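You operate a simulated robot arm through the tools that you are given. There is no shell and no other tool.

Carry out the task below with a simulated two-armed robot. There is one attempt and no reset: what you move stays moved.

TASK
Tighten the stool strap nut and shoe the cream tube stub.
Fine: turn the nut tight with the blue spanner, put the spanner back, press the spare black glide home on the stub.

The check looks at the end state, three seconds after you hand in, the way a careful person would. Anything else that was tipped, shoved, dropped, spilled or broken makes it a failure.

THE ROBOT
Two 7-joint arms with two-finger parallel grippers on one trunk, on a base that drives. Base frame: it is fixed to the floor where the robot stands at the start and does not move with it; the origin is under the middle of the robot, x ahead of it, y to its left, z up. Readings come in m, degrees, newtons and seconds.
The left shoulder is at the start at [-0.092, 0.119, 0.825], the right one opposite. With the tool pointing down near the work surface each hand reaches from about 0.1 to 0.56 m from the robot's upright axis, wherever it stands, measured 20 degrees to its own side. Places, roughly: blue spanner [1, -1.75, 1]; cream tube stub end [1.1, -1.7, 0.9]; spare black glide [1.25, -1.75, 1]; stool strap nut [0.7, -1.7, 0.9]. Payload 3.43 kg a hand.
The TCP of each hand is the grasp point between the finger pads, 0.03 m short of the fingertips. In the tool frame z runs along the fingers and y along their closing line. The gripper opens to 0.094 m. The fingers are 0.028 m wide and 0.01 m thick; the gripper's body (0.05 by 0.096 m) begins 0.055 m behind the TCP.
Orientation is told as [roll, pitch, yaw] about the base's x, y, z axes, in that order, counted from this pose: with the fingers straight down and closing along the base's y, the tool's x points along the base's -x, its y along +y and its z along -z.

THE INTERFACE
- The arms move only by the tool move_arm. It takes "left_plan", "right_plan" or both (then of equal length, played together; a hand with none holds still); each is a list of rows, each a list of 3 entries, a list of its own where there are three numbers: the shift along the tool's x, y, z in units of 50 mm (1.0 is 50 mm), then the turn, a rotation vector about the tool's x, y, z in units of 4 degrees (1.0 is 4 degrees), then the gripper command, from -1 (shut) to 1 (fully open), values between in proportion. In form: [[[x, y, z], [ax, ay, az], claw], ...]. A call has 1 to 20 rows; each row shifts and turns the commanded pose from where the row before left it, along the tool's axes as they then stand. A call with a number of a shift or a turn outside -1 to 1 is refused whole. Rows are played at 5 a second. More than 0.05 m and 8.6 degrees between two rows, or a gripper value outside its range, and nothing of the call is played. Where a pose cannot be reached the arm comes as near as it can. A force on the tool above 40 N (or 10 N above the force at the start of the call, whichever is more), or a blocked arm, ends the call early, and 0.2 s more pass. Each finger travels about 0.153 m/s and halts on what it meets, pressing with about 38 N; the grip force reading is that of the motor and also rises with nothing between the fingers. The clock runs only during rows and for 0.2 s after the last one: add rows that do not move to give the fingers time. It gives the time, the measured TCP pose, the force on the tool (base axes), the opening and the grip force at its end, in the units of the frame above (readings bear some noise), with the torque about the TCP (base axes, N m) and any sound that the robot's microphone picked up.
- Cameras (640 x 400 px; columns grow to the right, rows downward): "scene" is now at [0.0401, -0.0107, 1.5501]; the picture's right is [-0.13, -0.99, 0.00], its down [-0.61, 0.08, -0.79] and it looks along [0.79, -0.10, -0.61] (base axes); focal length 249 px, centre (320, 200). "left" rides on the left gripper at [0.076, -0.014, -0.103] in its tool frame; the picture's right is [0.18, 0.98, 0.00], its down [-0.75, 0.14, -0.64] and it looks along [-0.63, 0.12, 0.77] (tool axes); focal length 243 px, centre (320, 200). "right" rides on the right gripper at [0.076, 0.014, -0.102] in its tool frame; the picture's right is [-0.18, 0.98, 0.00], its down [-0.75, -0.14, -0.64] and it looks along [-0.63, -0.12, 0.77] (tool axes); focal length 243 px, centre (320, 200). There is no depth. A picture from a camera that has moved, and an enlarged one, comes with that camera's place and axes in the base frame and with its lens.
- get_image(camera): a new picture of that camera. The clock stands still meanwhile.
- move_column(by): slides the trunk up (or, below 0, down) by that many m; the arms and the scene camera ride with it, the base frame stays. It gives what a move gives, with no picture.
- drive_base(legs): drives the robot by 1 to 6 legs, each [ahead, left, turn to the left] in m, m and degrees, along the robot's own axes; the way and the turn of a leg run together, so that a leg with both is an arc; at most 1.5 m and 180 degrees a leg. The arms and the cameras ride along, it lands a little off, and it stops where it bumps. It gives what a move gives.
- aim_head(pan, tilt): turns the head with the scene camera to pan (to the left, within 143 degrees either way) and tilt (down, from -29 to 69), counted from straight ahead of the robot. It gives what a move gives.
- zoom(camera, box): a new picture of the part [left, top, right, bottom] of that camera's present view, enlarged. The clock stands still meanwhile.
- close_job(): hands the job in; it is judged then, once.

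Places have to be worked out from the pictures, the camera data and where the tool is seen. Open the grippers and draw the arms clear of the work before you hand the job in, unless the task says otherwise.

The tools are called after "Call:" as a command line: name --argument value ..., lists and objects as JSON in quotes. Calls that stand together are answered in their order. move_arm: Moves the arms, as the interface text tells. Its arguments: {"type":"object","properties":{"left_plan":{"type":"array","items":{"type":"array"}},"right_plan":{"type":"array","items":{"type":"array"}}},"required":[]} The other tools are called the same way: move_column (by) slides the trunk up or down; drive_base (legs) drives the base; aim_head (pan, tilt) turns the head that bears the scene camera; get_image (camera) takes a picture; zoom (camera, box) takes an enlarged picture of a part of a camera's view; close_job () hands the job in.

At the start:

```text
time: 0.0
left_ee_pos: [0.3354, 0.1407, 1.12]
left_tool_rot: [0.0, 0.0, -0.1]
left_wrist_force: [-0.2, -1.3, 0.5]
left_ft_torque: [0.0, -0.01, -0.02]
left_finger_gap: 0.0942
left_grip_force: 0.1
right_ee_pos: [0.3263, -0.1637, 1.1399]
right_tool_rot: [0.1, 0.1, 0.0]
right_wrist_force: [-0.4, 0.2, -0.3]
right_ft_torque: [-0.01, 0.02, 0.02]
right_finger_gap: 0.0938
right_grip_force: 0.0
trunk travel left (down, up): [-0.25, 0.085]
robot x, y, heading: [0.0037, 0.0029, 0.0]
head pan, tilt: [-7.2, 37.6]
```

scene: 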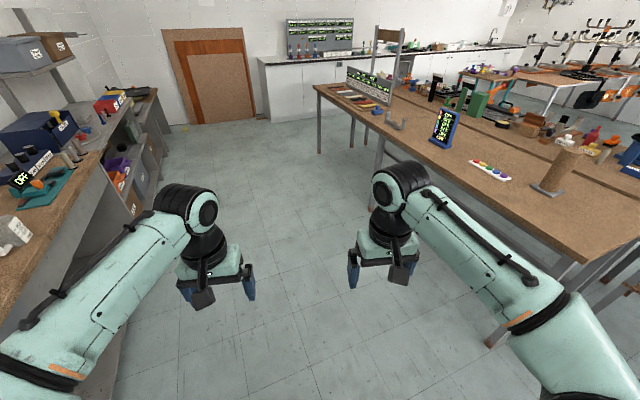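
right: 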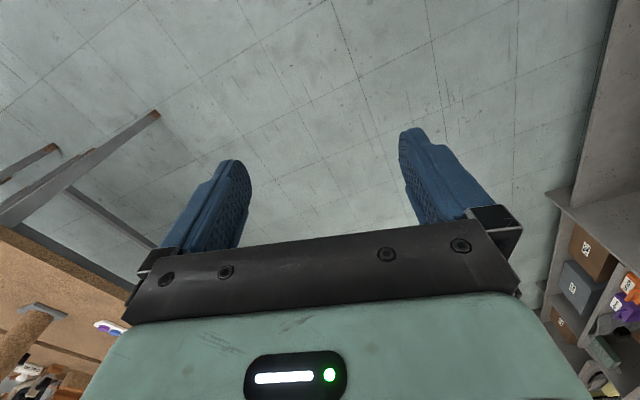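
left: 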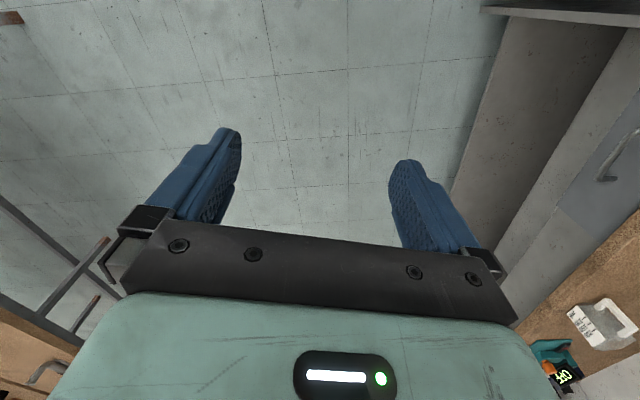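

The start view shows a long bench to the right; the work lies around [1, -1.7]. I turn the head to the right to see it.

Call:
aim_head --pan -60 --tilt 25

Call:
get_image --camera "scene"

```text
time: 1.2
left_ee_pos: [0.3337, 0.1415, 1.1183]
left_tool_rot: [0.0, 0.1, 0.0]
left_wrist_force: [0.5, 0.2, -0.1]
left_ft_torque: [-0.02, 0.0, 0.01]
left_finger_gap: 0.094
left_grip_force: 0.0
right_ee_pos: [0.3239, -0.1638, 1.1384]
right_tool_rot: [0.1, 0.1, -0.1]
right_wrist_force: [0.3, 0.1, 0.4]
right_ft_torque: [0.03, 0.01, 0.02]
right_finger_gap: 0.094
right_grip_force: 0.1
trunk travel left (down, up): [-0.25, 0.085]
robot x, y, heading: [0.0029, -0.0014, 0.1]
head pan, tilt: [-60.0, 25.0]
```

```text
taken
camera scene: at [0.0004, -0.0795, 1.5698], right [-0.87, -0.5, 0.0], down [-0.21, 0.37, -0.91], along [0.45, -0.78, -0.42], focal length 249 px, centre (320, 200)
```

scene: 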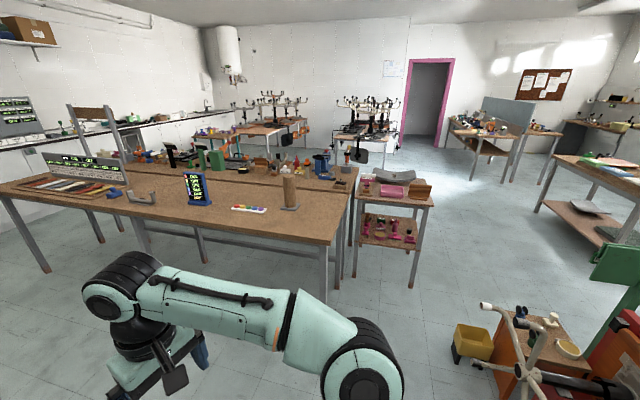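

The target spots project to about (312,163), on the second bench behind the near one. I zoom there.

Call:
zoom --camera "scene" --box '[220, 120, 460, 270]'

Call:
zoom --camera "scene" --box '[280, 130, 380, 200]'

Call:
zoom --camera "scene" --box '[0, 60, 320, 300]'

```text
2.67 times, centred on (340, 195) of scene
camera zoom: at [0.0004, -0.0795, 1.5698], right [-0.87, -0.5, 0.0], down [-0.21, 0.37, -0.91], along [0.45, -0.78, -0.42], focal length 665 px, centre (267, 213)
```

zoom: 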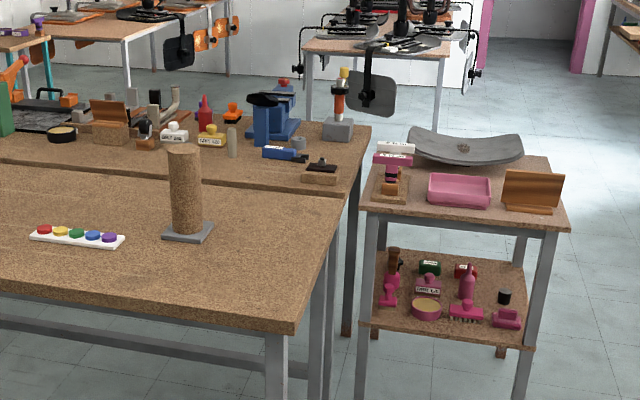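

```text
5.71 times, centred on (330, 165) of scene
camera zoom: at [0.0004, -0.0795, 1.5698], right [-0.87, -0.5, 0.0], down [-0.21, 0.37, -0.91], along [0.45, -0.78, -0.42], focal length 1424 px, centre (263, 400)
```

zoom: 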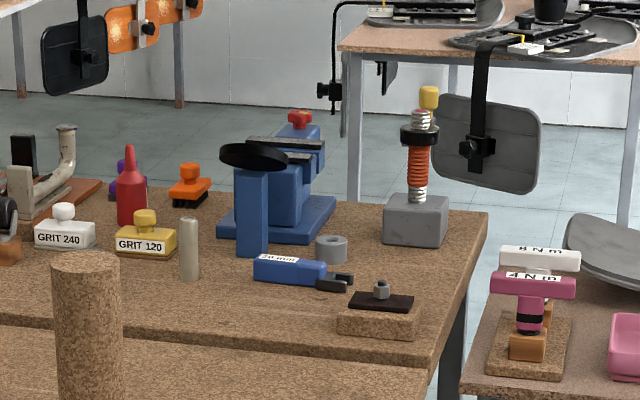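

```text
1.67 times, centred on (160, 180) of scene
camera zoom: at [0.0004, -0.0795, 1.5698], right [-0.87, -0.5, 0.0], down [-0.21, 0.37, -0.91], along [0.45, -0.78, -0.42], focal length 415 px, centre (587, 233)
```

zoom: 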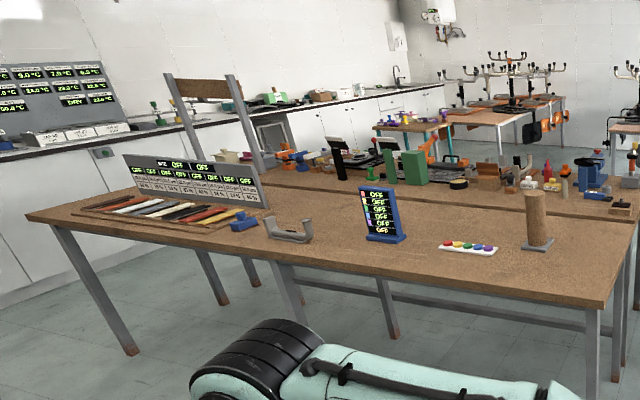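

The spanner, nut block and cream stub sit near the right-hand end of the second bench, which looks turned about 13°. I look further right and down, to see floor obstacles near the bench end.

Call:
aim_head --pan -95 --tilt 45

Call:
get_image --camera "scene"

Call:
aim_head --pan -70 --tilt 50

Call:
get_image --camera "scene"

```text
time: 2.2
left_ee_pos: [0.3349, 0.1407, 1.1194]
left_tool_rot: [0.0, 0.0, 0.0]
left_wrist_force: [-0.2, -0.2, 0.2]
left_ft_torque: [0.0, -0.02, 0.01]
left_finger_gap: 0.094
left_grip_force: 0.1
right_ee_pos: [0.3247, -0.1631, 1.1384]
right_tool_rot: [0.0, 0.0, -0.1]
right_wrist_force: [0.1, -0.1, 1.0]
right_ft_torque: [0.0, -0.01, -0.02]
right_finger_gap: 0.0942
right_grip_force: 0.1
trunk travel left (down, up): [-0.25, 0.085]
robot x, y, heading: [-0.0039, -0.0009, 0.1]
head pan, tilt: [-95.0, 45.0]
```

```text
taken
camera scene: at [-0.0527, -0.0808, 1.5393], right [-1.0, 0.09, 0.0], down [0.06, 0.7, -0.71], along [-0.06, -0.7, -0.71], focal length 249 px, centre (320, 200)
```

scene: 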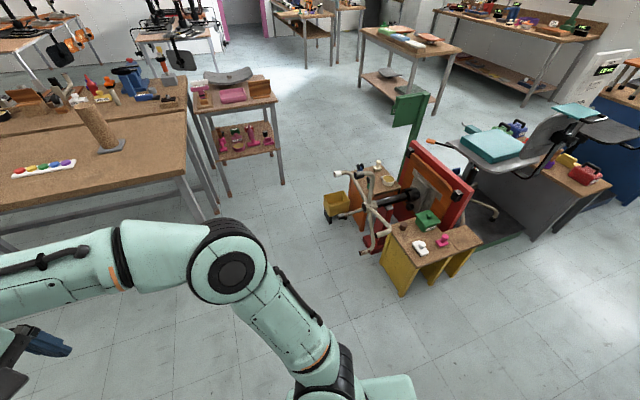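

```text
time: 3.1
left_ee_pos: [0.3343, 0.1407, 1.1185]
left_tool_rot: [0.0, 0.0, -0.1]
left_wrist_force: [0.6, -0.2, -0.1]
left_ft_torque: [0.0, -0.01, -0.01]
left_finger_gap: 0.0941
left_grip_force: 0.1
right_ee_pos: [0.324, -0.1633, 1.1382]
right_tool_rot: [0.1, 0.0, -0.1]
right_wrist_force: [0.8, -0.3, 0.2]
right_ft_torque: [0.04, -0.03, -0.02]
right_finger_gap: 0.0941
right_grip_force: 0.0
trunk travel left (down, up): [-0.25, 0.085]
robot x, y, heading: [0.0009, 0.0022, -0.1]
head pan, tilt: [-70.0, 50.0]
```

```text
taken
camera scene: at [-0.0195, -0.0722, 1.5323], right [-0.94, -0.34, 0.0], down [-0.26, 0.72, -0.64], along [0.22, -0.6, -0.77], focal length 249 px, centre (320, 200)
```

scene: 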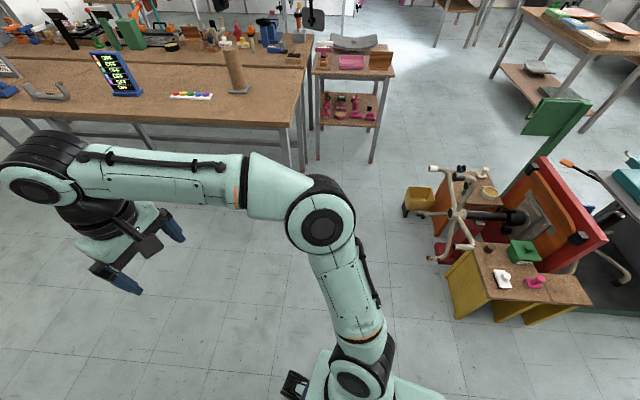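

The free floor lies around (0.1…0.2, −1.35), between the bench end, the pink cart (front edge at about y −1.8) and the yellow box (about −0.3, −1.45). I raise the trunk, strafe right at first, then look.

Call:
move_column --by 0.08

Call:
drive_base --legs '[[-0.05, -1.1, 0]]'

Call:
aim_head --pan -30 --tilt 40

Call:
get_image --camera "scene"

```text
time: 4.3
left_ee_pos: [0.3345, 0.1396, 1.2002]
left_tool_rot: [-0.1, -0.1, 0.0]
left_wrist_force: [-0.6, 0.7, -0.5]
left_ft_torque: [0.01, 0.0, -0.01]
left_finger_gap: 0.0941
left_grip_force: 0.0
right_ee_pos: [0.3247, -0.1639, 1.219]
right_tool_rot: [0.1, -0.1, 0.0]
right_wrist_force: [-0.5, 0.2, 0.1]
right_ft_torque: [-0.03, 0.01, -0.01]
right_finger_gap: 0.0937
right_grip_force: 0.1
trunk travel left (down, up): [-0.33, 0.005]
robot x, y, heading: [-0.0004, 0.0028, 0.1]
head pan, tilt: [-70.0, 50.0]
```

```text
time: 14.2
left_ee_pos: [0.2964, -0.9531, 1.1988]
left_tool_rot: [0.0, -0.1, 1.5]
left_wrist_force: [-0.9, -0.1, -1.0]
left_ft_torque: [0.01, 0.02, 0.02]
left_finger_gap: 0.0941
left_grip_force: 0.1
right_ee_pos: [0.2949, -1.2565, 1.2183]
right_tool_rot: [0.0, 0.0, 1.5]
right_wrist_force: [0.2, -0.7, 0.3]
right_ft_torque: [-0.01, -0.01, -0.01]
right_finger_gap: 0.0937
right_grip_force: 0.1
trunk travel left (down, up): [-0.33, 0.005]
robot x, y, heading: [-0.0345, -1.1, 1.5]
head pan, tilt: [-70.0, 50.0]
```

```text
time: 15.3
left_ee_pos: [0.2957, -0.9523, 1.1999]
left_tool_rot: [0.0, -0.1, 1.4]
left_wrist_force: [1.0, 0.9, 0.1]
left_ft_torque: [-0.02, -0.01, -0.01]
left_finger_gap: 0.0939
left_grip_force: 0.0
right_ee_pos: [0.2945, -1.2573, 1.2176]
right_tool_rot: [0.0, 0.0, 1.5]
right_wrist_force: [-0.8, 0.3, 0.3]
right_ft_torque: [0.01, 0.02, 0.01]
right_finger_gap: 0.094
right_grip_force: 0.1
trunk travel left (down, up): [-0.33, 0.005]
robot x, y, heading: [-0.0356, -1.102, 1.4]
head pan, tilt: [-30.0, 40.0]
```

```text
taken
camera scene: at [-0.0069, -1.143, 1.632], right [-0.48, -0.88, 0.0], down [-0.56, 0.31, -0.77], along [0.67, -0.37, -0.64], focal length 249 px, centre (320, 200)
```

scene: 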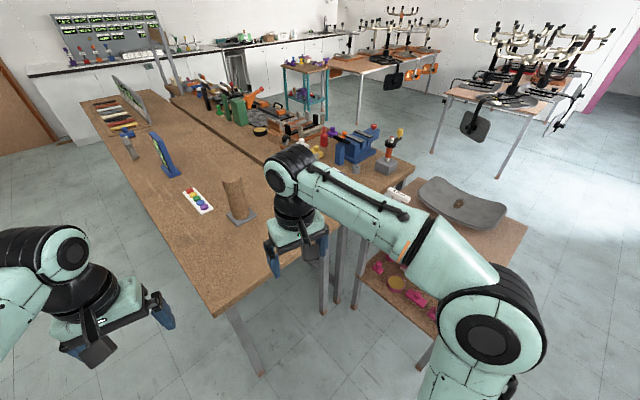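

The right arm hides the work. I zoom on what is visible, to identify the items beyond it.

Call:
zoom --camera "scene" --box '[240, 100, 440, 225]'

Call:
get_image --camera "right"

```text
3.20 times, centred on (340, 162) of scene
camera zoom: at [-0.0069, -1.143, 1.632], right [-0.48, -0.88, 0.0], down [-0.56, 0.31, -0.77], along [0.67, -0.37, -0.64], focal length 798 px, centre (256, 320)
```

zoom: 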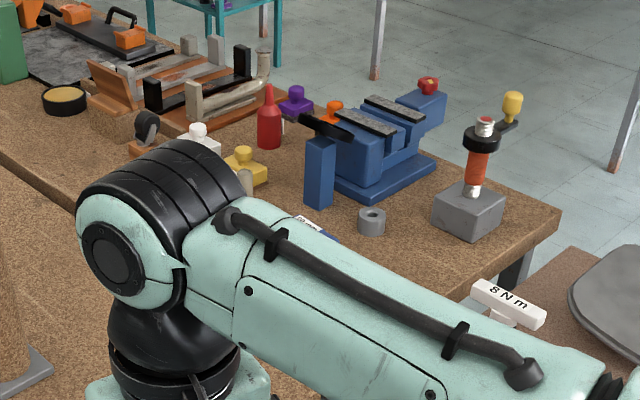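

```text
taken
camera right: at [0.218, -1.2445, 1.3213], right [0.16, 0.99, 0.0], down [0.76, -0.12, 0.64], along [0.63, -0.1, -0.77], focal length 243 px, centre (320, 200)
```

right: 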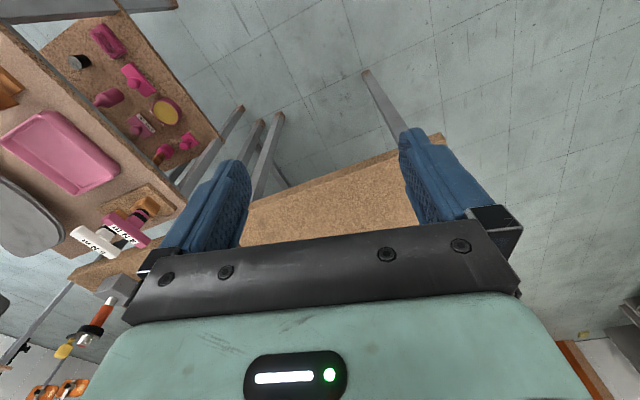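

A dark disc in an orange holder is at about (1.32, −1.63), and this may be the spare glide. I swing the right hand back and to the right, to clear the view before driving closer.

Call:
move_arm --right_plan '[[[0.5, -0.8, -0.3], [0, 0, 0], 1], [[0.5, -0.8, -0.3], [0, 0, 0], 1], [[0.5, -0.8, -0.3], [0, 0, 0], 1], [[0.5, -0.8, -0.3], [0, 0, 0], 1], [[0, 0, 0], [0, 0, 0], 1]]'

Call:
get_image --camera "scene"

```text
time: 16.5
left_ee_pos: [0.2964, -0.9516, 1.1985]
left_tool_rot: [0.0, 0.0, 1.6]
left_wrist_force: [0.1, 0.6, -0.1]
left_ft_torque: [-0.03, 0.02, 0.02]
left_finger_gap: 0.0939
left_grip_force: 0.1
right_ee_pos: [0.199, -1.4164, 1.2774]
right_tool_rot: [0.1, 0.0, 1.5]
right_wrist_force: [1.4, 0.6, -0.2]
right_ft_torque: [0.01, -0.06, 0.02]
right_finger_gap: 0.0939
right_grip_force: 0.1
trunk travel left (down, up): [-0.33, 0.005]
robot x, y, heading: [-0.0362, -1.0968, 1.2]
head pan, tilt: [-30.0, 40.0]
```

```text
taken
camera scene: at [-0.0064, -1.1424, 1.632], right [-0.48, -0.88, 0.0], down [-0.57, 0.31, -0.77], along [0.67, -0.37, -0.64], focal length 249 px, centre (320, 200)
```

scene: 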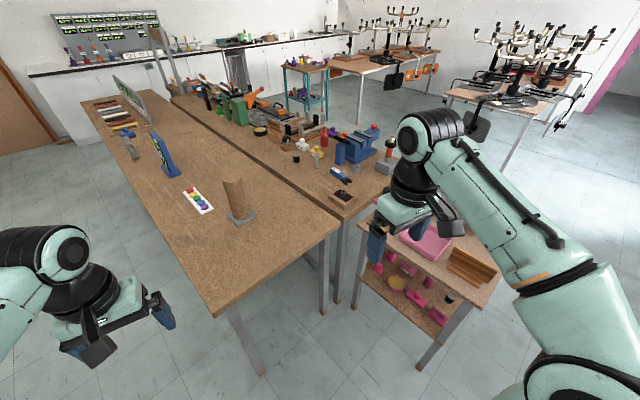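

The work corner is now in view, so I zoom in.

Call:
zoom --camera "scene" --box '[270, 110, 400, 215]'

Call:
zoom --camera "scene" --box '[290, 150, 370, 210]'

Call:
zoom --camera "scene" --box '[240, 100, 340, 170]'

```text
3.81 times, centred on (335, 162) of scene
camera zoom: at [-0.0064, -1.1424, 1.632], right [-0.48, -0.88, 0.0], down [-0.57, 0.31, -0.77], along [0.67, -0.37, -0.64], focal length 950 px, centre (263, 343)
```

zoom: 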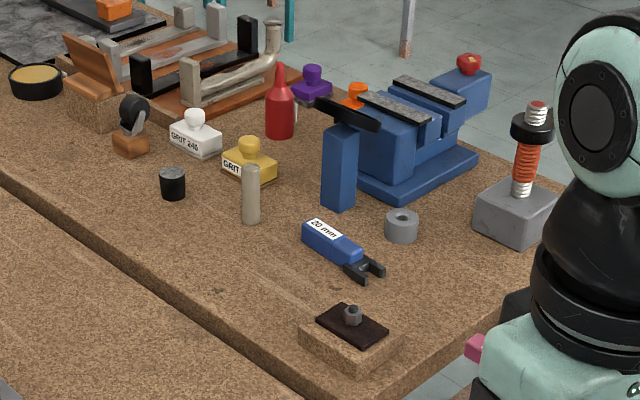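

```text
6.67 times, centred on (330, 180) of scene
camera zoom: at [-0.0064, -1.1424, 1.632], right [-0.48, -0.88, 0.0], down [-0.57, 0.31, -0.77], along [0.67, -0.37, -0.64], focal length 1662 px, centre (253, 333)
```

zoom: 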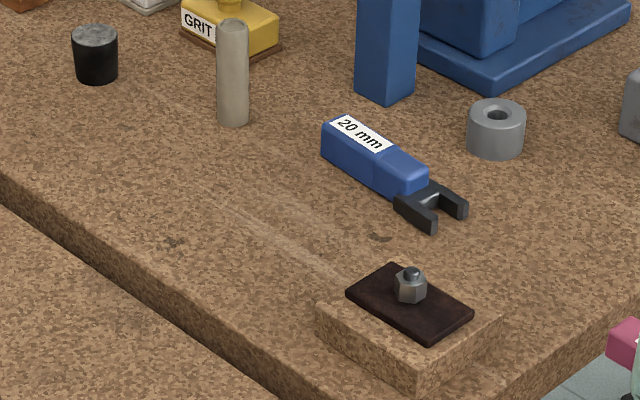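

```text
5.71 times, centred on (290, 135) of scene
camera zoom: at [-0.0064, -1.1424, 1.632], right [-0.48, -0.88, 0.0], down [-0.57, 0.31, -0.77], along [0.67, -0.37, -0.64], focal length 1424 px, centre (491, 571)
```

zoom: 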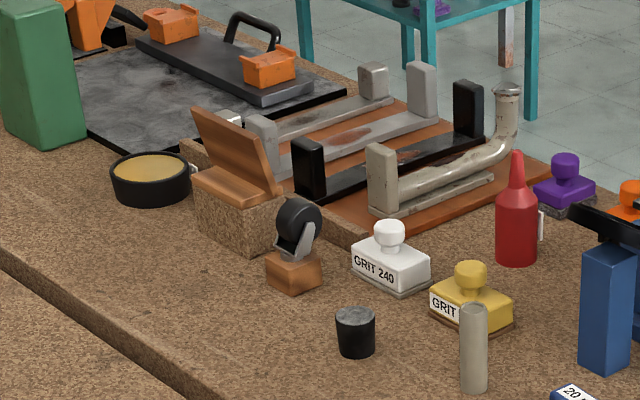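

The black cup-shaped piece at about (1.19, −1.64) is the spare glide; the stub top is at about (1.08, −1.72, 0.935), the nut at about (0.741, −1.677, 0.91) and the spanner at about (0.95, −1.78, 0.86), with the bench top at about 0.845. I look down at my own base to judge how near the bench end I can come.

Call:
aim_head --pan 0 --tilt 69

Call:
get_image --camera "scene"

Call:
aim_head --pan -60 --tilt 60

Call:
get_image --camera "scene"

```text
time: 17.4
left_ee_pos: [0.2962, -0.9514, 1.1988]
left_tool_rot: [0.0, 0.0, 1.5]
left_wrist_force: [0.4, 0.3, -0.1]
left_ft_torque: [0.0, -0.01, 0.02]
left_finger_gap: 0.0942
left_grip_force: 0.1
right_ee_pos: [0.1999, -1.4162, 1.2777]
right_tool_rot: [0.1, 0.0, 1.5]
right_wrist_force: [0.7, -0.4, 0.0]
right_ft_torque: [0.01, -0.04, 0.03]
right_finger_gap: 0.0941
right_grip_force: 0.0
trunk travel left (down, up): [-0.33, 0.005]
robot x, y, heading: [-0.0322, -1.105, 1.7]
head pan, tilt: [0.0, 68.8]
```

```text
taken
camera scene: at [-0.0257, -1.101, 1.5959], right [0.03, -1.0, 0.0], down [-0.93, -0.02, -0.36], along [0.36, 0.01, -0.93], focal length 249 px, centre (320, 200)
```

scene: 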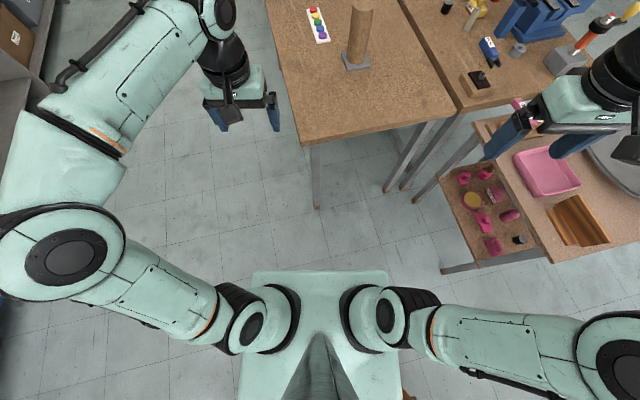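

```text
time: 18.7
left_ee_pos: [0.297, -0.9518, 1.1975]
left_tool_rot: [0.0, 0.1, 1.5]
left_wrist_force: [0.5, 0.1, 0.1]
left_ft_torque: [0.0, 0.04, -0.01]
left_finger_gap: 0.0938
left_grip_force: 0.1
right_ee_pos: [0.1996, -1.4169, 1.2766]
right_tool_rot: [0.2, -0.1, 1.5]
right_wrist_force: [-0.7, -0.2, -1.2]
right_ft_torque: [-0.01, 0.01, -0.02]
right_finger_gap: 0.0937
right_grip_force: 0.0
trunk travel left (down, up): [-0.33, 0.005]
robot x, y, heading: [-0.0348, -1.099, 1.2]
head pan, tilt: [-60.0, 60.0]
```

```text
taken
camera scene: at [-0.0466, -1.1592, 1.6053], right [-0.85, -0.52, 0.0], down [-0.45, 0.74, -0.5], along [0.26, -0.43, -0.87], focal length 249 px, centre (320, 200)
```

scene: 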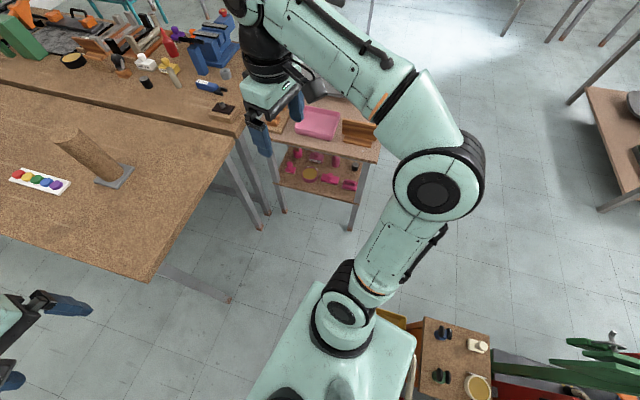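

The base front seems no more than about 0.14 m ahead of the axis, but its true width is unclear. I pitch the left hand back 80° so its camera can look at my base.

Call:
move_arm --left_plan '[[[0, 0, 0], [0, 1, 0], 1], [[0, 0, 0], [0, 1, 0], 1], [[0, 0, 0], [0, 1, 0], 1], [[0, 0, 0], [0, 1, 0], 1], [[0, 0, 0], [0, 1, 0], 1], [[0, 0, 0], [0, 1, 0], 1], [[0, 0, 0], [0, 1, 0], 1], [[0, 0, 0], [0, 1, 0], 1], [[0, 0, 0], [0, 1, 0], 1], [[0, 0, 0], [0, 1, 0], 1], [[0, 0, 0], [0, 1, 0], 1], [[0, 0, 0], [0, 1, 0], 1], [[0, 0, 0], [0, 1, 0], 1], [[0, 0, 0], [0, 1, 0], 1], [[0, 0, 0], [0, 1, 0], 1], [[0, 0, 0], [0, 1, 0], 1], [[0, 0, 0], [0, 1, 0], 1], [[0, 0, 0], [0, 1, 0], 1]]'

Call:
get_image --camera "left"

```text
time: 22.5
left_ee_pos: [0.2851, -0.9493, 1.1836]
left_tool_rot: [1.8, 27.6, 0.9]
left_wrist_force: [0.1, -0.4, -0.6]
left_ft_torque: [0.01, 0.02, 0.03]
left_finger_gap: 0.0939
left_grip_force: 0.1
left hand out of reach, approached as far as the arm can: row 6, 7, 8, 9, 10, 11, 12, 13, 14, 15, 16, 17, 18
right_ee_pos: [0.2003, -1.4174, 1.2768]
right_tool_rot: [0.2, 0.0, 1.5]
right_wrist_force: [-0.1, -0.3, 0.1]
right_ft_torque: [-0.01, 0.01, 0.03]
right_finger_gap: 0.0941
right_grip_force: 0.1
trunk travel left (down, up): [-0.33, 0.005]
robot x, y, heading: [-0.0352, -1.0996, 1.6]
head pan, tilt: [-60.0, 60.0]
```

```text
taken
camera left: at [0.2656, -0.9678, 1.3086], right [-0.17, 0.98, 0.11], down [0.97, 0.14, 0.22], along [0.2, 0.14, -0.97], focal length 243 px, centre (320, 200)
```

left: 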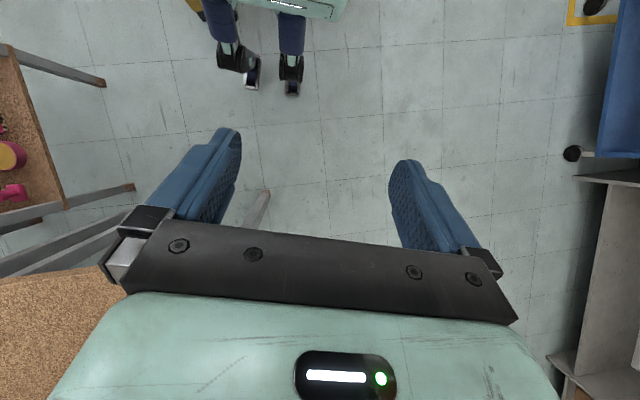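

My base is narrow: wheels at about ±0.1 m and a trunk box about ±0.2 m wide, with its front about 0.07 m ahead of the axis. I level and retract the left hand, then drive nearer the bench end and turn parallel to the benches (about 15°).

Call:
move_arm --left_plan '[[[0, 0, -0.4], [0, -1, 0], 1], [[0, 0, -0.4], [0, -1, 0], 1], [[0, 0, -0.4], [0, -1, 0], 1], [[0, 0, -0.4], [0, -1, 0], 1], [[0.4, 0, 0], [0, -1, 0], 1], [[0.4, 0, 0], [0, -1, 0], 1], [[0.4, 0, 0], [0, -1, 0], 1], [[0.4, 0, 0], [0, 0, 0], 1], [[0, 0, 0], [0, 0, 0], 1]]'

Call:
drive_base --legs '[[0.26, -0.37, 0], [0, 0, 13.5]]'

Call:
aim_head --pan -20 --tilt 55

Call:
get_image --camera "scene"

```text
time: 24.5
left_ee_pos: [0.2116, -0.9415, 1.2691]
left_tool_rot: [1.5, -0.4, 0.0]
left_wrist_force: [1.0, -0.3, 0.3]
left_ft_torque: [0.03, 0.0, -0.01]
left_finger_gap: 0.0938
left_grip_force: 0.0
left hand out of reach, approached as far as the arm can: row 4
right_ee_pos: [0.1995, -1.416, 1.2777]
right_tool_rot: [0.1, 0.0, 1.5]
right_wrist_force: [-0.2, 0.0, 0.5]
right_ft_torque: [0.02, -0.04, 0.01]
right_finger_gap: 0.0941
right_grip_force: 0.2
trunk travel left (down, up): [-0.33, 0.005]
robot x, y, heading: [-0.0346, -1.1013, 1.7]
head pan, tilt: [-60.0, 60.0]
```

```text
time: 29.2
left_ee_pos: [0.4401, -1.2555, 1.2699]
left_tool_rot: [1.7, -0.5, 13.9]
left_wrist_force: [-0.5, 0.1, 0.1]
left_ft_torque: [0.01, -0.02, 0.03]
left_finger_gap: 0.0939
left_grip_force: 0.1
right_ee_pos: [0.5391, -1.721, 1.277]
right_tool_rot: [0.1, 0.0, 15.2]
right_wrist_force: [-0.6, 0.7, -0.9]
right_ft_torque: [-0.01, -0.01, -0.03]
right_finger_gap: 0.094
right_grip_force: 0.0
trunk travel left (down, up): [-0.33, 0.005]
robot x, y, heading: [0.2347, -1.471, 15.2]
head pan, tilt: [-60.0, 60.0]
```

```text
time: 30.3
left_ee_pos: [0.4392, -1.2567, 1.2691]
left_tool_rot: [1.6, -0.4, 13.9]
left_wrist_force: [-0.2, 0.4, -0.4]
left_ft_torque: [0.04, 0.01, 0.0]
left_finger_gap: 0.0938
left_grip_force: 0.0
right_ee_pos: [0.5404, -1.7192, 1.2779]
right_tool_rot: [0.1, 0.1, 15.3]
right_wrist_force: [0.2, 1.0, -0.2]
right_ft_torque: [0.0, 0.03, -0.02]
right_finger_gap: 0.0939
right_grip_force: 0.2
trunk travel left (down, up): [-0.33, 0.005]
robot x, y, heading: [0.2355, -1.4694, 15.4]
head pan, tilt: [-20.0, 55.0]
```

```text
taken
camera scene: at [0.2637, -1.4864, 1.6113], right [-0.08, -1.0, 0.0], down [-0.82, 0.07, -0.57], along [0.57, -0.05, -0.82], focal length 249 px, centre (320, 200)
```

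scene: 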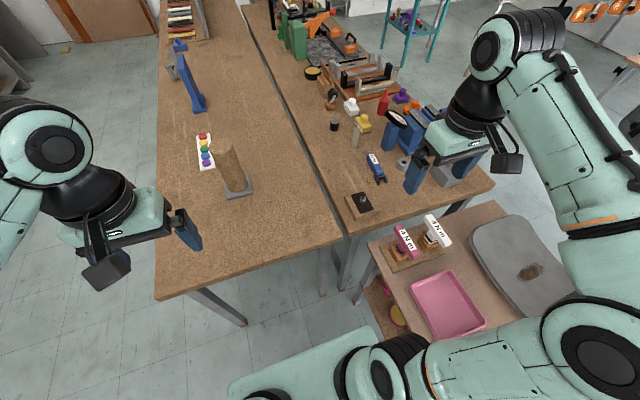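

The heading (15°) agrees with the bench direction and the spots agree with the earlier estimates. I zoom in for details.

Call:
zoom --camera "scene" --box '[310, 80, 430, 220]'

Call:
zoom --camera "scene" --box '[320, 100, 380, 150]'

Call:
zoom --camera "scene" --box '[340, 145, 400, 220]'

Call:
get_image --camera "right"

```text
2.86 times, centred on (370, 150) of scene
camera zoom: at [0.2637, -1.4864, 1.6113], right [-0.08, -1.0, 0.0], down [-0.82, 0.07, -0.57], along [0.57, -0.05, -0.82], focal length 712 px, centre (177, 343)
```

zoom: 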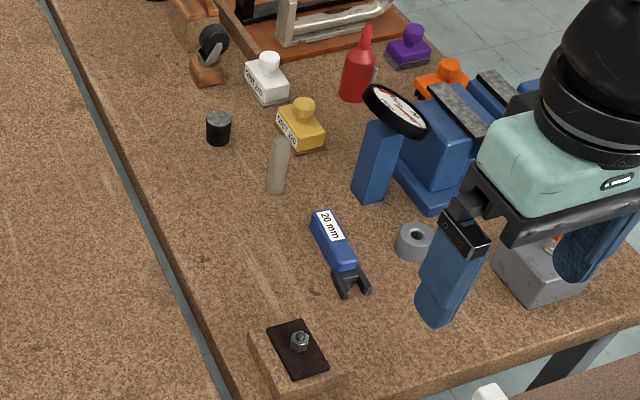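

```text
8.00 times, centred on (350, 125) of scene
camera zoom: at [0.2637, -1.4864, 1.6113], right [-0.08, -1.0, 0.0], down [-0.82, 0.07, -0.57], along [0.57, -0.05, -0.82], focal length 1994 px, centre (80, 800)
```

zoom: 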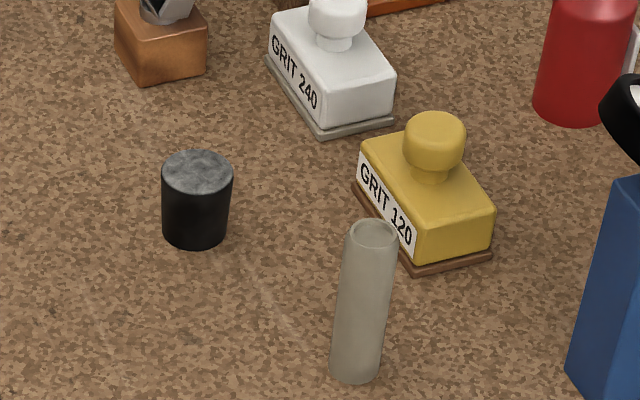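

```text
5.33 times, centred on (370, 182) of scene
camera zoom: at [0.2637, -1.4864, 1.6113], right [-0.08, -1.0, 0.0], down [-0.82, 0.07, -0.57], along [0.57, -0.05, -0.82], focal length 1329 px, centre (53, 293)
```

zoom: 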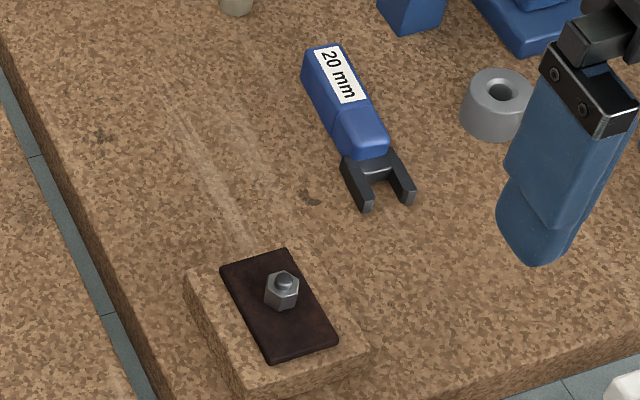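

```text
taken
camera right: at [0.4628, -1.7266, 1.3803], right [-0.08, 1.0, 0.0], down [0.76, 0.06, 0.64], along [0.64, 0.05, -0.77], focal length 243 px, centre (320, 200)
```

right: 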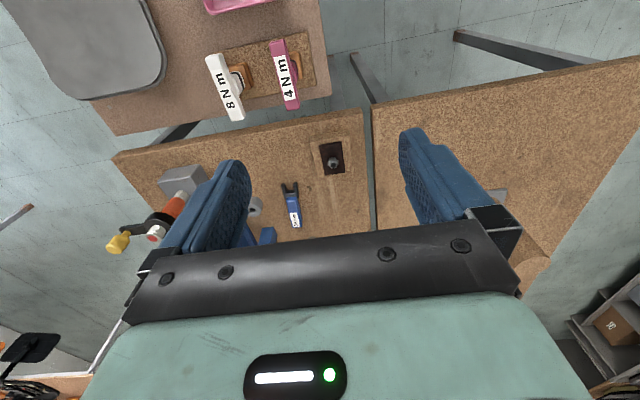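

Refined estimates: nut (0.743, −1.674), spanner handle centre (0.943, −1.764) with its axis at yaw about 7° and jaws toward me, stub (1.08, −1.707) with its top at z about 0.934, and glide (1.20, −1.63) with its top at z about 0.886. I close in on the bench end to an axis near (0.463, −1.45).

Call:
drive_base --legs '[[0.21, -0.035, 0]]'

Call:
get_image --camera "scene"

Call:
get_image --camera "right"

```text
time: 31.8
left_ee_pos: [0.5712, -1.2414, 1.2678]
left_tool_rot: [1.7, -0.3, 14.2]
left_wrist_force: [0.4, -0.3, -0.1]
left_ft_torque: [0.0, -0.02, 0.04]
left_finger_gap: 0.0941
left_grip_force: 0.0
right_ee_pos: [0.6743, -1.7041, 1.2772]
right_tool_rot: [-0.1, 0.1, 15.5]
right_wrist_force: [-0.4, -0.5, 0.4]
right_ft_torque: [0.0, -0.03, 0.03]
right_finger_gap: 0.0938
right_grip_force: 0.0
trunk travel left (down, up): [-0.33, 0.005]
robot x, y, heading: [0.3668, -1.4548, 15.4]
head pan, tilt: [-20.0, 55.0]
stopped in leg 1: the robot was blocked; the commanded pose is now the measured one
```

```text
taken
camera scene: at [0.3966, -1.4725, 1.6116], right [-0.08, -1.0, 0.0], down [-0.82, 0.06, -0.57], along [0.57, -0.04, -0.82], focal length 249 px, centre (320, 200)
```

scene: 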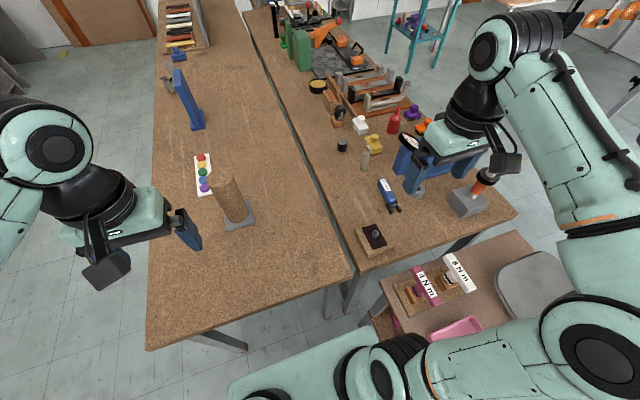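

```text
taken
camera right: at [0.598, -1.7117, 1.3796], right [-0.09, 1.0, 0.0], down [0.77, 0.07, 0.64], along [0.64, 0.06, -0.77], focal length 243 px, centre (320, 200)
```

right: 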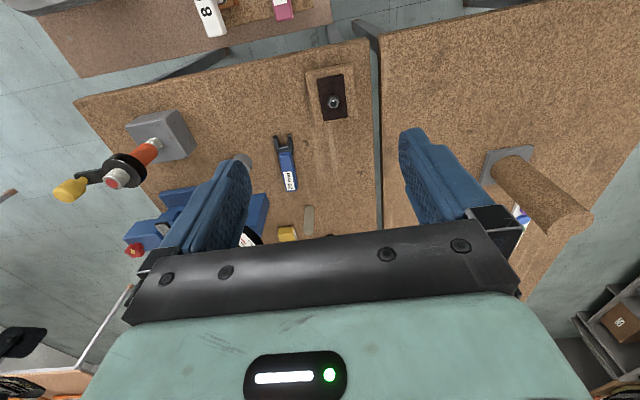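

The base was blocked at (0.367, −1.455), which leaves the axis about 0.22 m short of the bench end. I look down to find what it touched.

Call:
aim_head --pan 0 --tilt 69

Call:
get_image --camera "scene"

Call:
get_image --camera "left"

```text
time: 32.6
left_ee_pos: [0.5708, -1.2417, 1.2696]
left_tool_rot: [1.7, -0.3, 14.1]
left_wrist_force: [-0.2, 0.4, 0.4]
left_ft_torque: [0.0, 0.04, -0.03]
left_finger_gap: 0.094
left_grip_force: 0.2
right_ee_pos: [0.6735, -1.7046, 1.2762]
right_tool_rot: [0.1, 0.3, 15.5]
right_wrist_force: [0.3, 0.0, -0.1]
right_ft_torque: [-0.02, 0.0, -0.01]
right_finger_gap: 0.0941
right_grip_force: 0.1
trunk travel left (down, up): [-0.33, 0.005]
robot x, y, heading: [0.3691, -1.4556, 15.4]
head pan, tilt: [0.0, 68.8]
```

```text
taken
camera scene: at [0.3787, -1.4527, 1.5959], right [0.27, -0.96, 0.0], down [-0.9, -0.25, -0.36], along [0.35, 0.1, -0.93], focal length 249 px, centre (320, 200)
```

scene: 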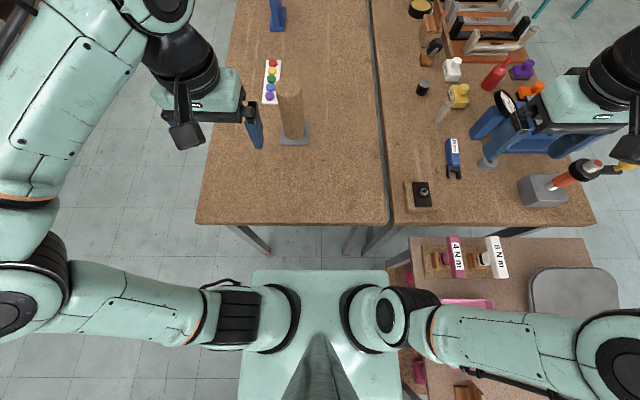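

```text
taken
camera left: at [0.5011, -1.2773, 1.3708], right [-0.42, 0.91, 0.03], down [0.7, 0.3, 0.65], along [0.58, 0.29, -0.76], focal length 243 px, centre (320, 200)
```

left: 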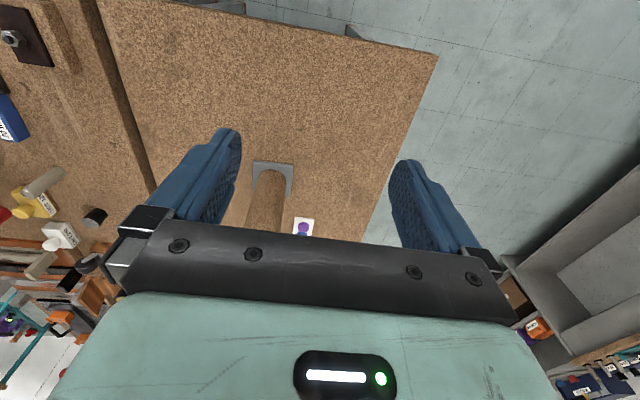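

The gap to the bench end is about 0.22 m and to the cart about 0.06 m beside the trunk. I test which one blocks by moving a bit left and forward.

Call:
drive_base --legs '[[0, 0.04, 0], [0.06, 0, 0]]'

```text
time: 34.3
left_ee_pos: [0.5879, -1.1947, 1.2693]
left_tool_rot: [1.5, -0.2, 13.8]
left_wrist_force: [1.1, 0.2, -0.1]
left_ft_torque: [-0.01, -0.04, 0.02]
left_finger_gap: 0.094
left_grip_force: 0.1
right_ee_pos: [0.6862, -1.6601, 1.2763]
right_tool_rot: [0.0, 0.2, 15.0]
right_wrist_force: [-0.8, 0.1, 0.2]
right_ft_torque: [0.01, -0.01, 0.03]
right_finger_gap: 0.094
right_grip_force: 0.1
trunk travel left (down, up): [-0.33, 0.005]
robot x, y, heading: [0.3835, -1.4081, 15.1]
head pan, tilt: [0.0, 68.8]
stopped in leg 2: the robot was blocked; the commanded pose is now the measured one
```

Still blocked, now with the axis at about 0.195 m from the bench end. I turn the left hand about 80° to the right and move it left, so its camera can see the base and the bench legs.

Call:
move_arm --left_plan '[[[0, 0.6, 0], [0, 0, 1], 1], [[0, 0.6, 0], [0, 0, 1], 1], [[0, 0.6, 0], [0, 0, 1], 1], [[0, 0.6, 0], [0, 0, 1], 1], [[0, 0.4, 0], [0, 0, 1], 1], [[0, 0, 0], [0, 0, 1], 1], [[0, 0, 0], [0, 0, 1], 1], [[0, 0, 0], [0, 0, 1], 1], [[0, 0, 0], [0, 0, 1], 1], [[0, 0, 0], [0, 0, 1], 1], [[0, 0, 0], [0, 0, 1], 1], [[0, 0, 0], [0, 0, 1], 1], [[0, 0, 0], [0, 0, 1], 1], [[0, 0, 0], [0, 0, 1], 1], [[0, 0, 0], [0, 0, 1], 1], [[0, 0, 0], [0, 0, 1], 1], [[0, 0, 0], [0, 0, 1], 1], [[0, 0, 0], [0, 0, 1], 1], [[0, 0, 0], [0, 0, 1], 1], [[0, 0, 0], [0, 0, 1], 1]]'

Call:
get_image --camera "left"

```text
time: 38.5
left_ee_pos: [0.573, -1.0584, 1.2719]
left_tool_rot: [0.7, 1.5, -66.3]
left_wrist_force: [-0.2, -0.2, 0.3]
left_ft_torque: [-0.01, -0.01, 0.05]
left_finger_gap: 0.094
left_grip_force: 0.0
right_ee_pos: [0.6866, -1.6603, 1.2742]
right_tool_rot: [0.1, 0.3, 15.1]
right_wrist_force: [0.4, -1.0, 0.3]
right_ft_torque: [-0.04, -0.01, -0.03]
right_finger_gap: 0.0941
right_grip_force: 0.0
trunk travel left (down, up): [-0.33, 0.005]
robot x, y, heading: [0.3839, -1.4079, 15.3]
head pan, tilt: [0.0, 68.8]
```

```text
taken
camera left: at [0.5291, -0.9974, 1.3774], right [0.83, 0.56, 0.01], down [0.43, -0.65, 0.62], along [0.36, -0.51, -0.78], focal length 243 px, centre (320, 200)
```

left: 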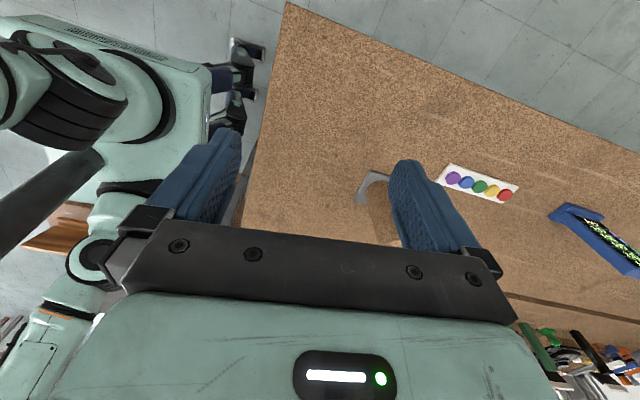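

The feet only reach about 0.05 m ahead of the axis, so the block is not obvious. I check the right side, where the right arm passes over the cart.

Call:
aim_head --pan -70 --tilt 60

Call:
get_image --camera "scene"

Call:
aim_head --pan 70 --tilt 60

Call:
get_image --camera "scene"

```text
time: 39.9
left_ee_pos: [0.573, -1.0592, 1.2712]
left_tool_rot: [0.6, 1.5, -66.2]
left_wrist_force: [0.9, 0.0, -0.5]
left_ft_torque: [-0.02, 0.01, 0.0]
left_finger_gap: 0.0937
left_grip_force: 0.1
right_ee_pos: [0.6873, -1.66, 1.2753]
right_tool_rot: [0.1, 0.3, 15.0]
right_wrist_force: [0.0, 0.7, 1.0]
right_ft_torque: [0.03, -0.02, -0.03]
right_finger_gap: 0.094
right_grip_force: 0.0
trunk travel left (down, up): [-0.33, 0.005]
robot x, y, heading: [0.3841, -1.4087, 15.1]
head pan, tilt: [-70.0, 60.0]
```

```text
taken
camera scene: at [0.3776, -1.4753, 1.6053], right [-0.82, -0.57, 0.0], down [-0.5, 0.71, -0.5], along [0.29, -0.41, -0.87], focal length 249 px, centre (320, 200)
```

scene: 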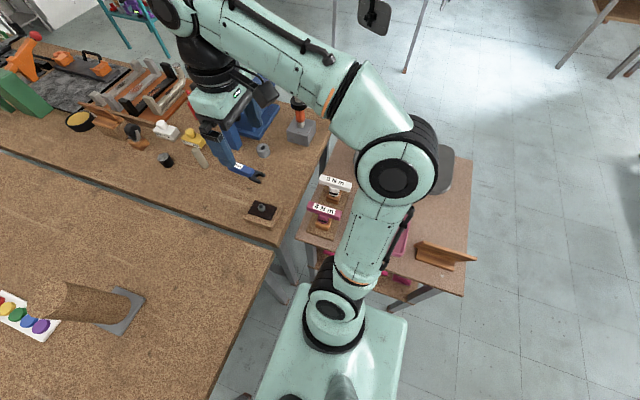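

```text
time: 42.1
left_ee_pos: [0.5726, -1.0575, 1.2723]
left_tool_rot: [0.5, 1.5, -66.2]
left_wrist_force: [0.0, -1.0, -0.2]
left_ft_torque: [-0.01, 0.01, 0.0]
left_finger_gap: 0.094
left_grip_force: 0.0
right_ee_pos: [0.6873, -1.6614, 1.2746]
right_tool_rot: [0.2, 0.3, 15.1]
right_wrist_force: [0.6, 0.2, 0.0]
right_ft_torque: [0.01, -0.01, 0.0]
right_finger_gap: 0.094
right_grip_force: 0.2
trunk travel left (down, up): [-0.33, 0.005]
robot x, y, heading: [0.3826, -1.4124, 15.0]
head pan, tilt: [70.0, 60.0]
```

```text
taken
camera scene: at [0.345, -1.3544, 1.6053], right [1.0, -0.09, 0.0], down [-0.07, -0.86, -0.5], along [0.04, 0.5, -0.87], focal length 249 px, centre (320, 200)
```

scene: 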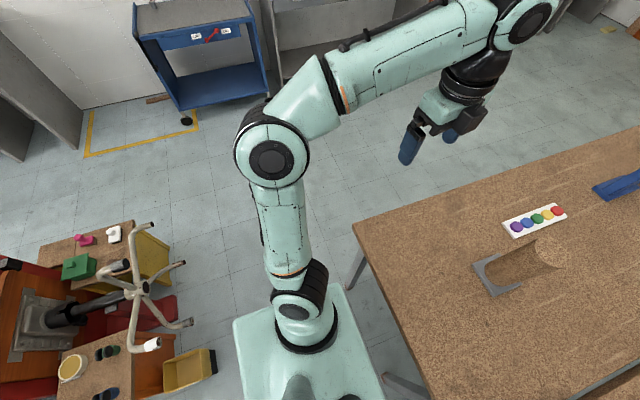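

Both stops put a bench leg foot (about (0.646, −1.525)) 0.287 m from my axis, so the base acts like a disc of about that radius. Turning is therefore free, and facing left (heading 105°) puts the right shoulder much nearer the work. I back off a bit and turn 90° left there, clear of the cart.

Call:
drive_base --legs '[[-0.105, 0.04, 0], [0, 0, 90]]'

Call:
aim_head --pan -110 --tilt 55

Call:
get_image --camera "scene"

```text
time: 47.1
left_ee_pos: [-0.0763, -1.2081, 1.2737]
left_tool_rot: [0.6, 1.5, 23.4]
left_wrist_force: [0.5, 0.7, 0.1]
left_ft_torque: [-0.03, -0.05, -0.02]
left_finger_gap: 0.094
left_grip_force: 0.0
right_ee_pos: [0.527, -1.0963, 1.2751]
right_tool_rot: [0.2, 0.3, 104.8]
right_wrist_force: [-0.1, 0.3, 0.9]
right_ft_torque: [0.01, -0.01, 0.0]
right_finger_gap: 0.0939
right_grip_force: 0.1
trunk travel left (down, up): [-0.33, 0.005]
robot x, y, heading: [0.2743, -1.4011, 104.4]
head pan, tilt: [70.0, 60.0]
```

```text
time: 49.8
left_ee_pos: [-0.076, -1.2072, 1.2731]
left_tool_rot: [0.6, 1.5, 23.4]
left_wrist_force: [0.3, -0.7, 0.0]
left_ft_torque: [-0.01, -0.02, 0.0]
left_finger_gap: 0.0938
left_grip_force: 0.0
right_ee_pos: [0.5269, -1.0975, 1.2757]
right_tool_rot: [0.1, 0.3, 104.8]
right_wrist_force: [-0.5, 0.8, 0.1]
right_ft_torque: [0.01, -0.02, 0.0]
right_finger_gap: 0.0941
right_grip_force: 0.0
trunk travel left (down, up): [-0.33, 0.005]
robot x, y, heading: [0.2717, -1.3973, 104.7]
head pan, tilt: [-110.0, 55.0]
```

```text
taken
camera scene: at [0.3539, -1.4481, 1.6113], right [-0.09, -1.0, 0.0], down [-0.82, 0.08, -0.57], along [0.57, -0.05, -0.82], focal length 249 px, centre (320, 200)
```

scene: 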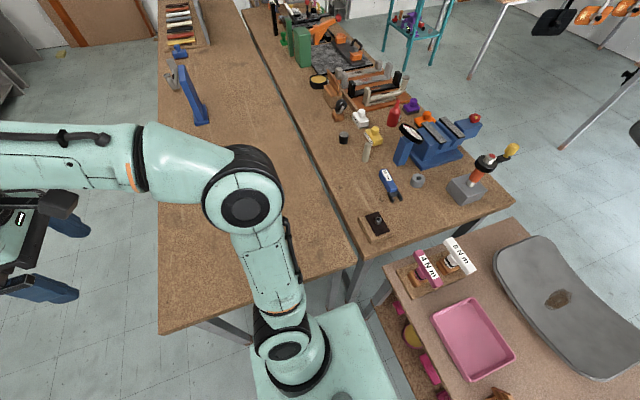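

The view is now clear. The trunk's rear is about 0.24 m behind the axis and the cart edge is at n ≈ 0.05, so I strafe only to an axis near (0.351, −1.439), keeping about 5 cm of margin.

Call:
drive_base --legs '[[-0.055, -0.066, 0]]'

Call:
move_arm --right_plan '[[[0, 0, 0], [0, 0, 1], 1], [[0, 0, 0], [0, 0, 1], 1], [[0, 0, 0], [0, 0, 1], 1], [[0, 0, 0], [0, 0, 1], 1], [[0, 0, 0], [0, 0, 1], 1], [[0, 0, 0], [0, 0, 1], 1], [[0, 0, 0], [0, 0, 1], 1], [[0, 0, 0], [0, 0, 1], 1], [[0, 0, 0], [0, 0, 1], 1], [[0, 0, 0], [0, 0, 1], 1], [[0, 0, 0], [0, 0, 1], 1], [[0, 0, 0], [0, 0, 1], 1], [[0, 0, 0], [0, 0, 1], 1], [[0, 0, 0], [0, 0, 1], 1], [[0, 0, 0], [0, 0, 1], 1]]'

Call:
get_image --camera "scene"

```text
time: 51.1
left_ee_pos: [-0.0009, -1.2438, 1.2727]
left_tool_rot: [0.6, 1.5, 23.3]
left_wrist_force: [0.3, 0.6, -0.8]
left_ft_torque: [0.03, 0.0, 0.03]
left_finger_gap: 0.0941
left_grip_force: 0.1
right_ee_pos: [0.6011, -1.1331, 1.2758]
right_tool_rot: [0.1, 0.4, 104.7]
right_wrist_force: [-0.3, -0.2, -0.5]
right_ft_torque: [-0.01, -0.03, -0.01]
right_finger_gap: 0.0939
right_grip_force: 0.1
trunk travel left (down, up): [-0.33, 0.005]
robot x, y, heading: [0.3512, -1.4338, 104.8]
head pan, tilt: [-110.0, 55.0]
```

```text
time: 54.3
left_ee_pos: [-0.0003, -1.2436, 1.2733]
left_tool_rot: [0.6, 1.4, 23.3]
left_wrist_force: [0.4, 0.2, -0.9]
left_ft_torque: [0.02, -0.02, 0.0]
left_finger_gap: 0.0943
left_grip_force: 0.0
right_ee_pos: [0.6031, -1.1327, 1.2745]
right_tool_rot: [-0.2, 0.3, 44.7]
right_wrist_force: [-0.1, 0.2, 0.1]
right_ft_torque: [0.03, 0.04, -0.04]
right_finger_gap: 0.0941
right_grip_force: 0.1
trunk travel left (down, up): [-0.33, 0.005]
robot x, y, heading: [0.3499, -1.4353, 104.7]
head pan, tilt: [-110.0, 55.0]
```

```text
taken
camera scene: at [0.4302, -1.485, 1.6113], right [-0.09, -1.0, 0.0], down [-0.82, 0.08, -0.57], along [0.57, -0.05, -0.82], focal length 249 px, centre (320, 200)
```

scene: 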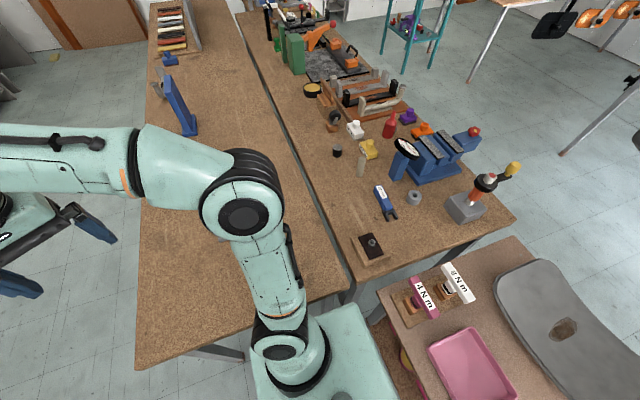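

The robot is in place at (0.350, −1.435), heading 104.7°. I zoom on the work for precise positions and the hex orientation.

Call:
zoom --camera "scene" --box '[335, 175, 415, 275]'

Call:
zoom --camera "scene" --box '[350, 225, 395, 270]'

Call:
zoom --camera "scene" --box '[320, 120, 390, 190]'

```text
4.00 times, centred on (375, 225) of scene
camera zoom: at [0.4302, -1.485, 1.6113], right [-0.09, -1.0, 0.0], down [-0.82, 0.08, -0.57], along [0.57, -0.05, -0.82], focal length 997 px, centre (100, 100)
```

zoom: 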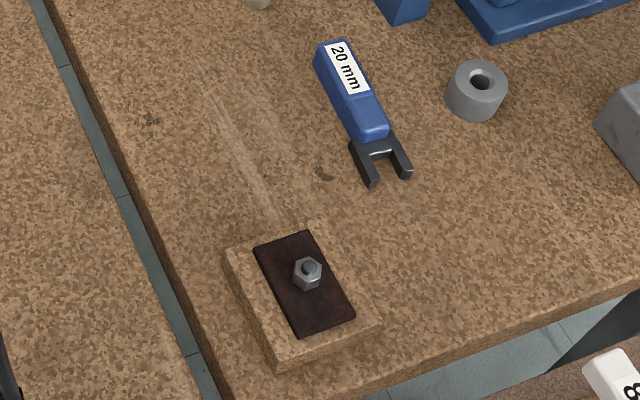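

```text
8.89 times, centred on (372, 248) of scene
camera zoom: at [0.4302, -1.485, 1.6113], right [-0.09, -1.0, 0.0], down [-0.82, 0.08, -0.57], along [0.57, -0.05, -0.82], focal length 2216 px, centre (-147, -222)
```

zoom: 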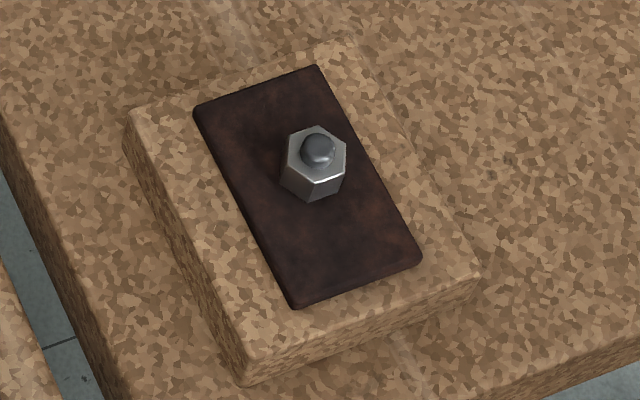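

```text
5.71 times, centred on (355, 155) of scene
camera zoom: at [0.4302, -1.485, 1.6113], right [-0.09, -1.0, 0.0], down [-0.82, 0.08, -0.57], along [0.57, -0.05, -0.82], focal length 1424 px, centre (120, 457)
```

zoom: 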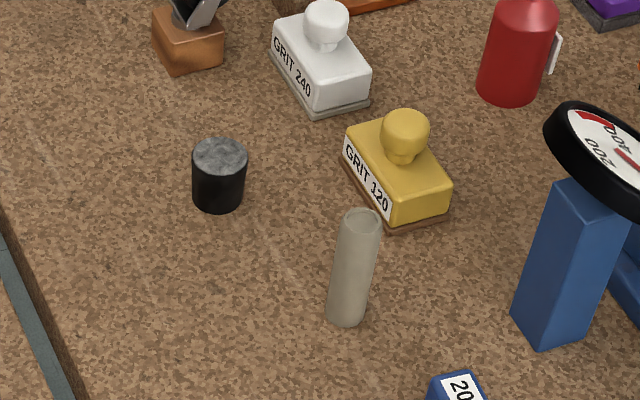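

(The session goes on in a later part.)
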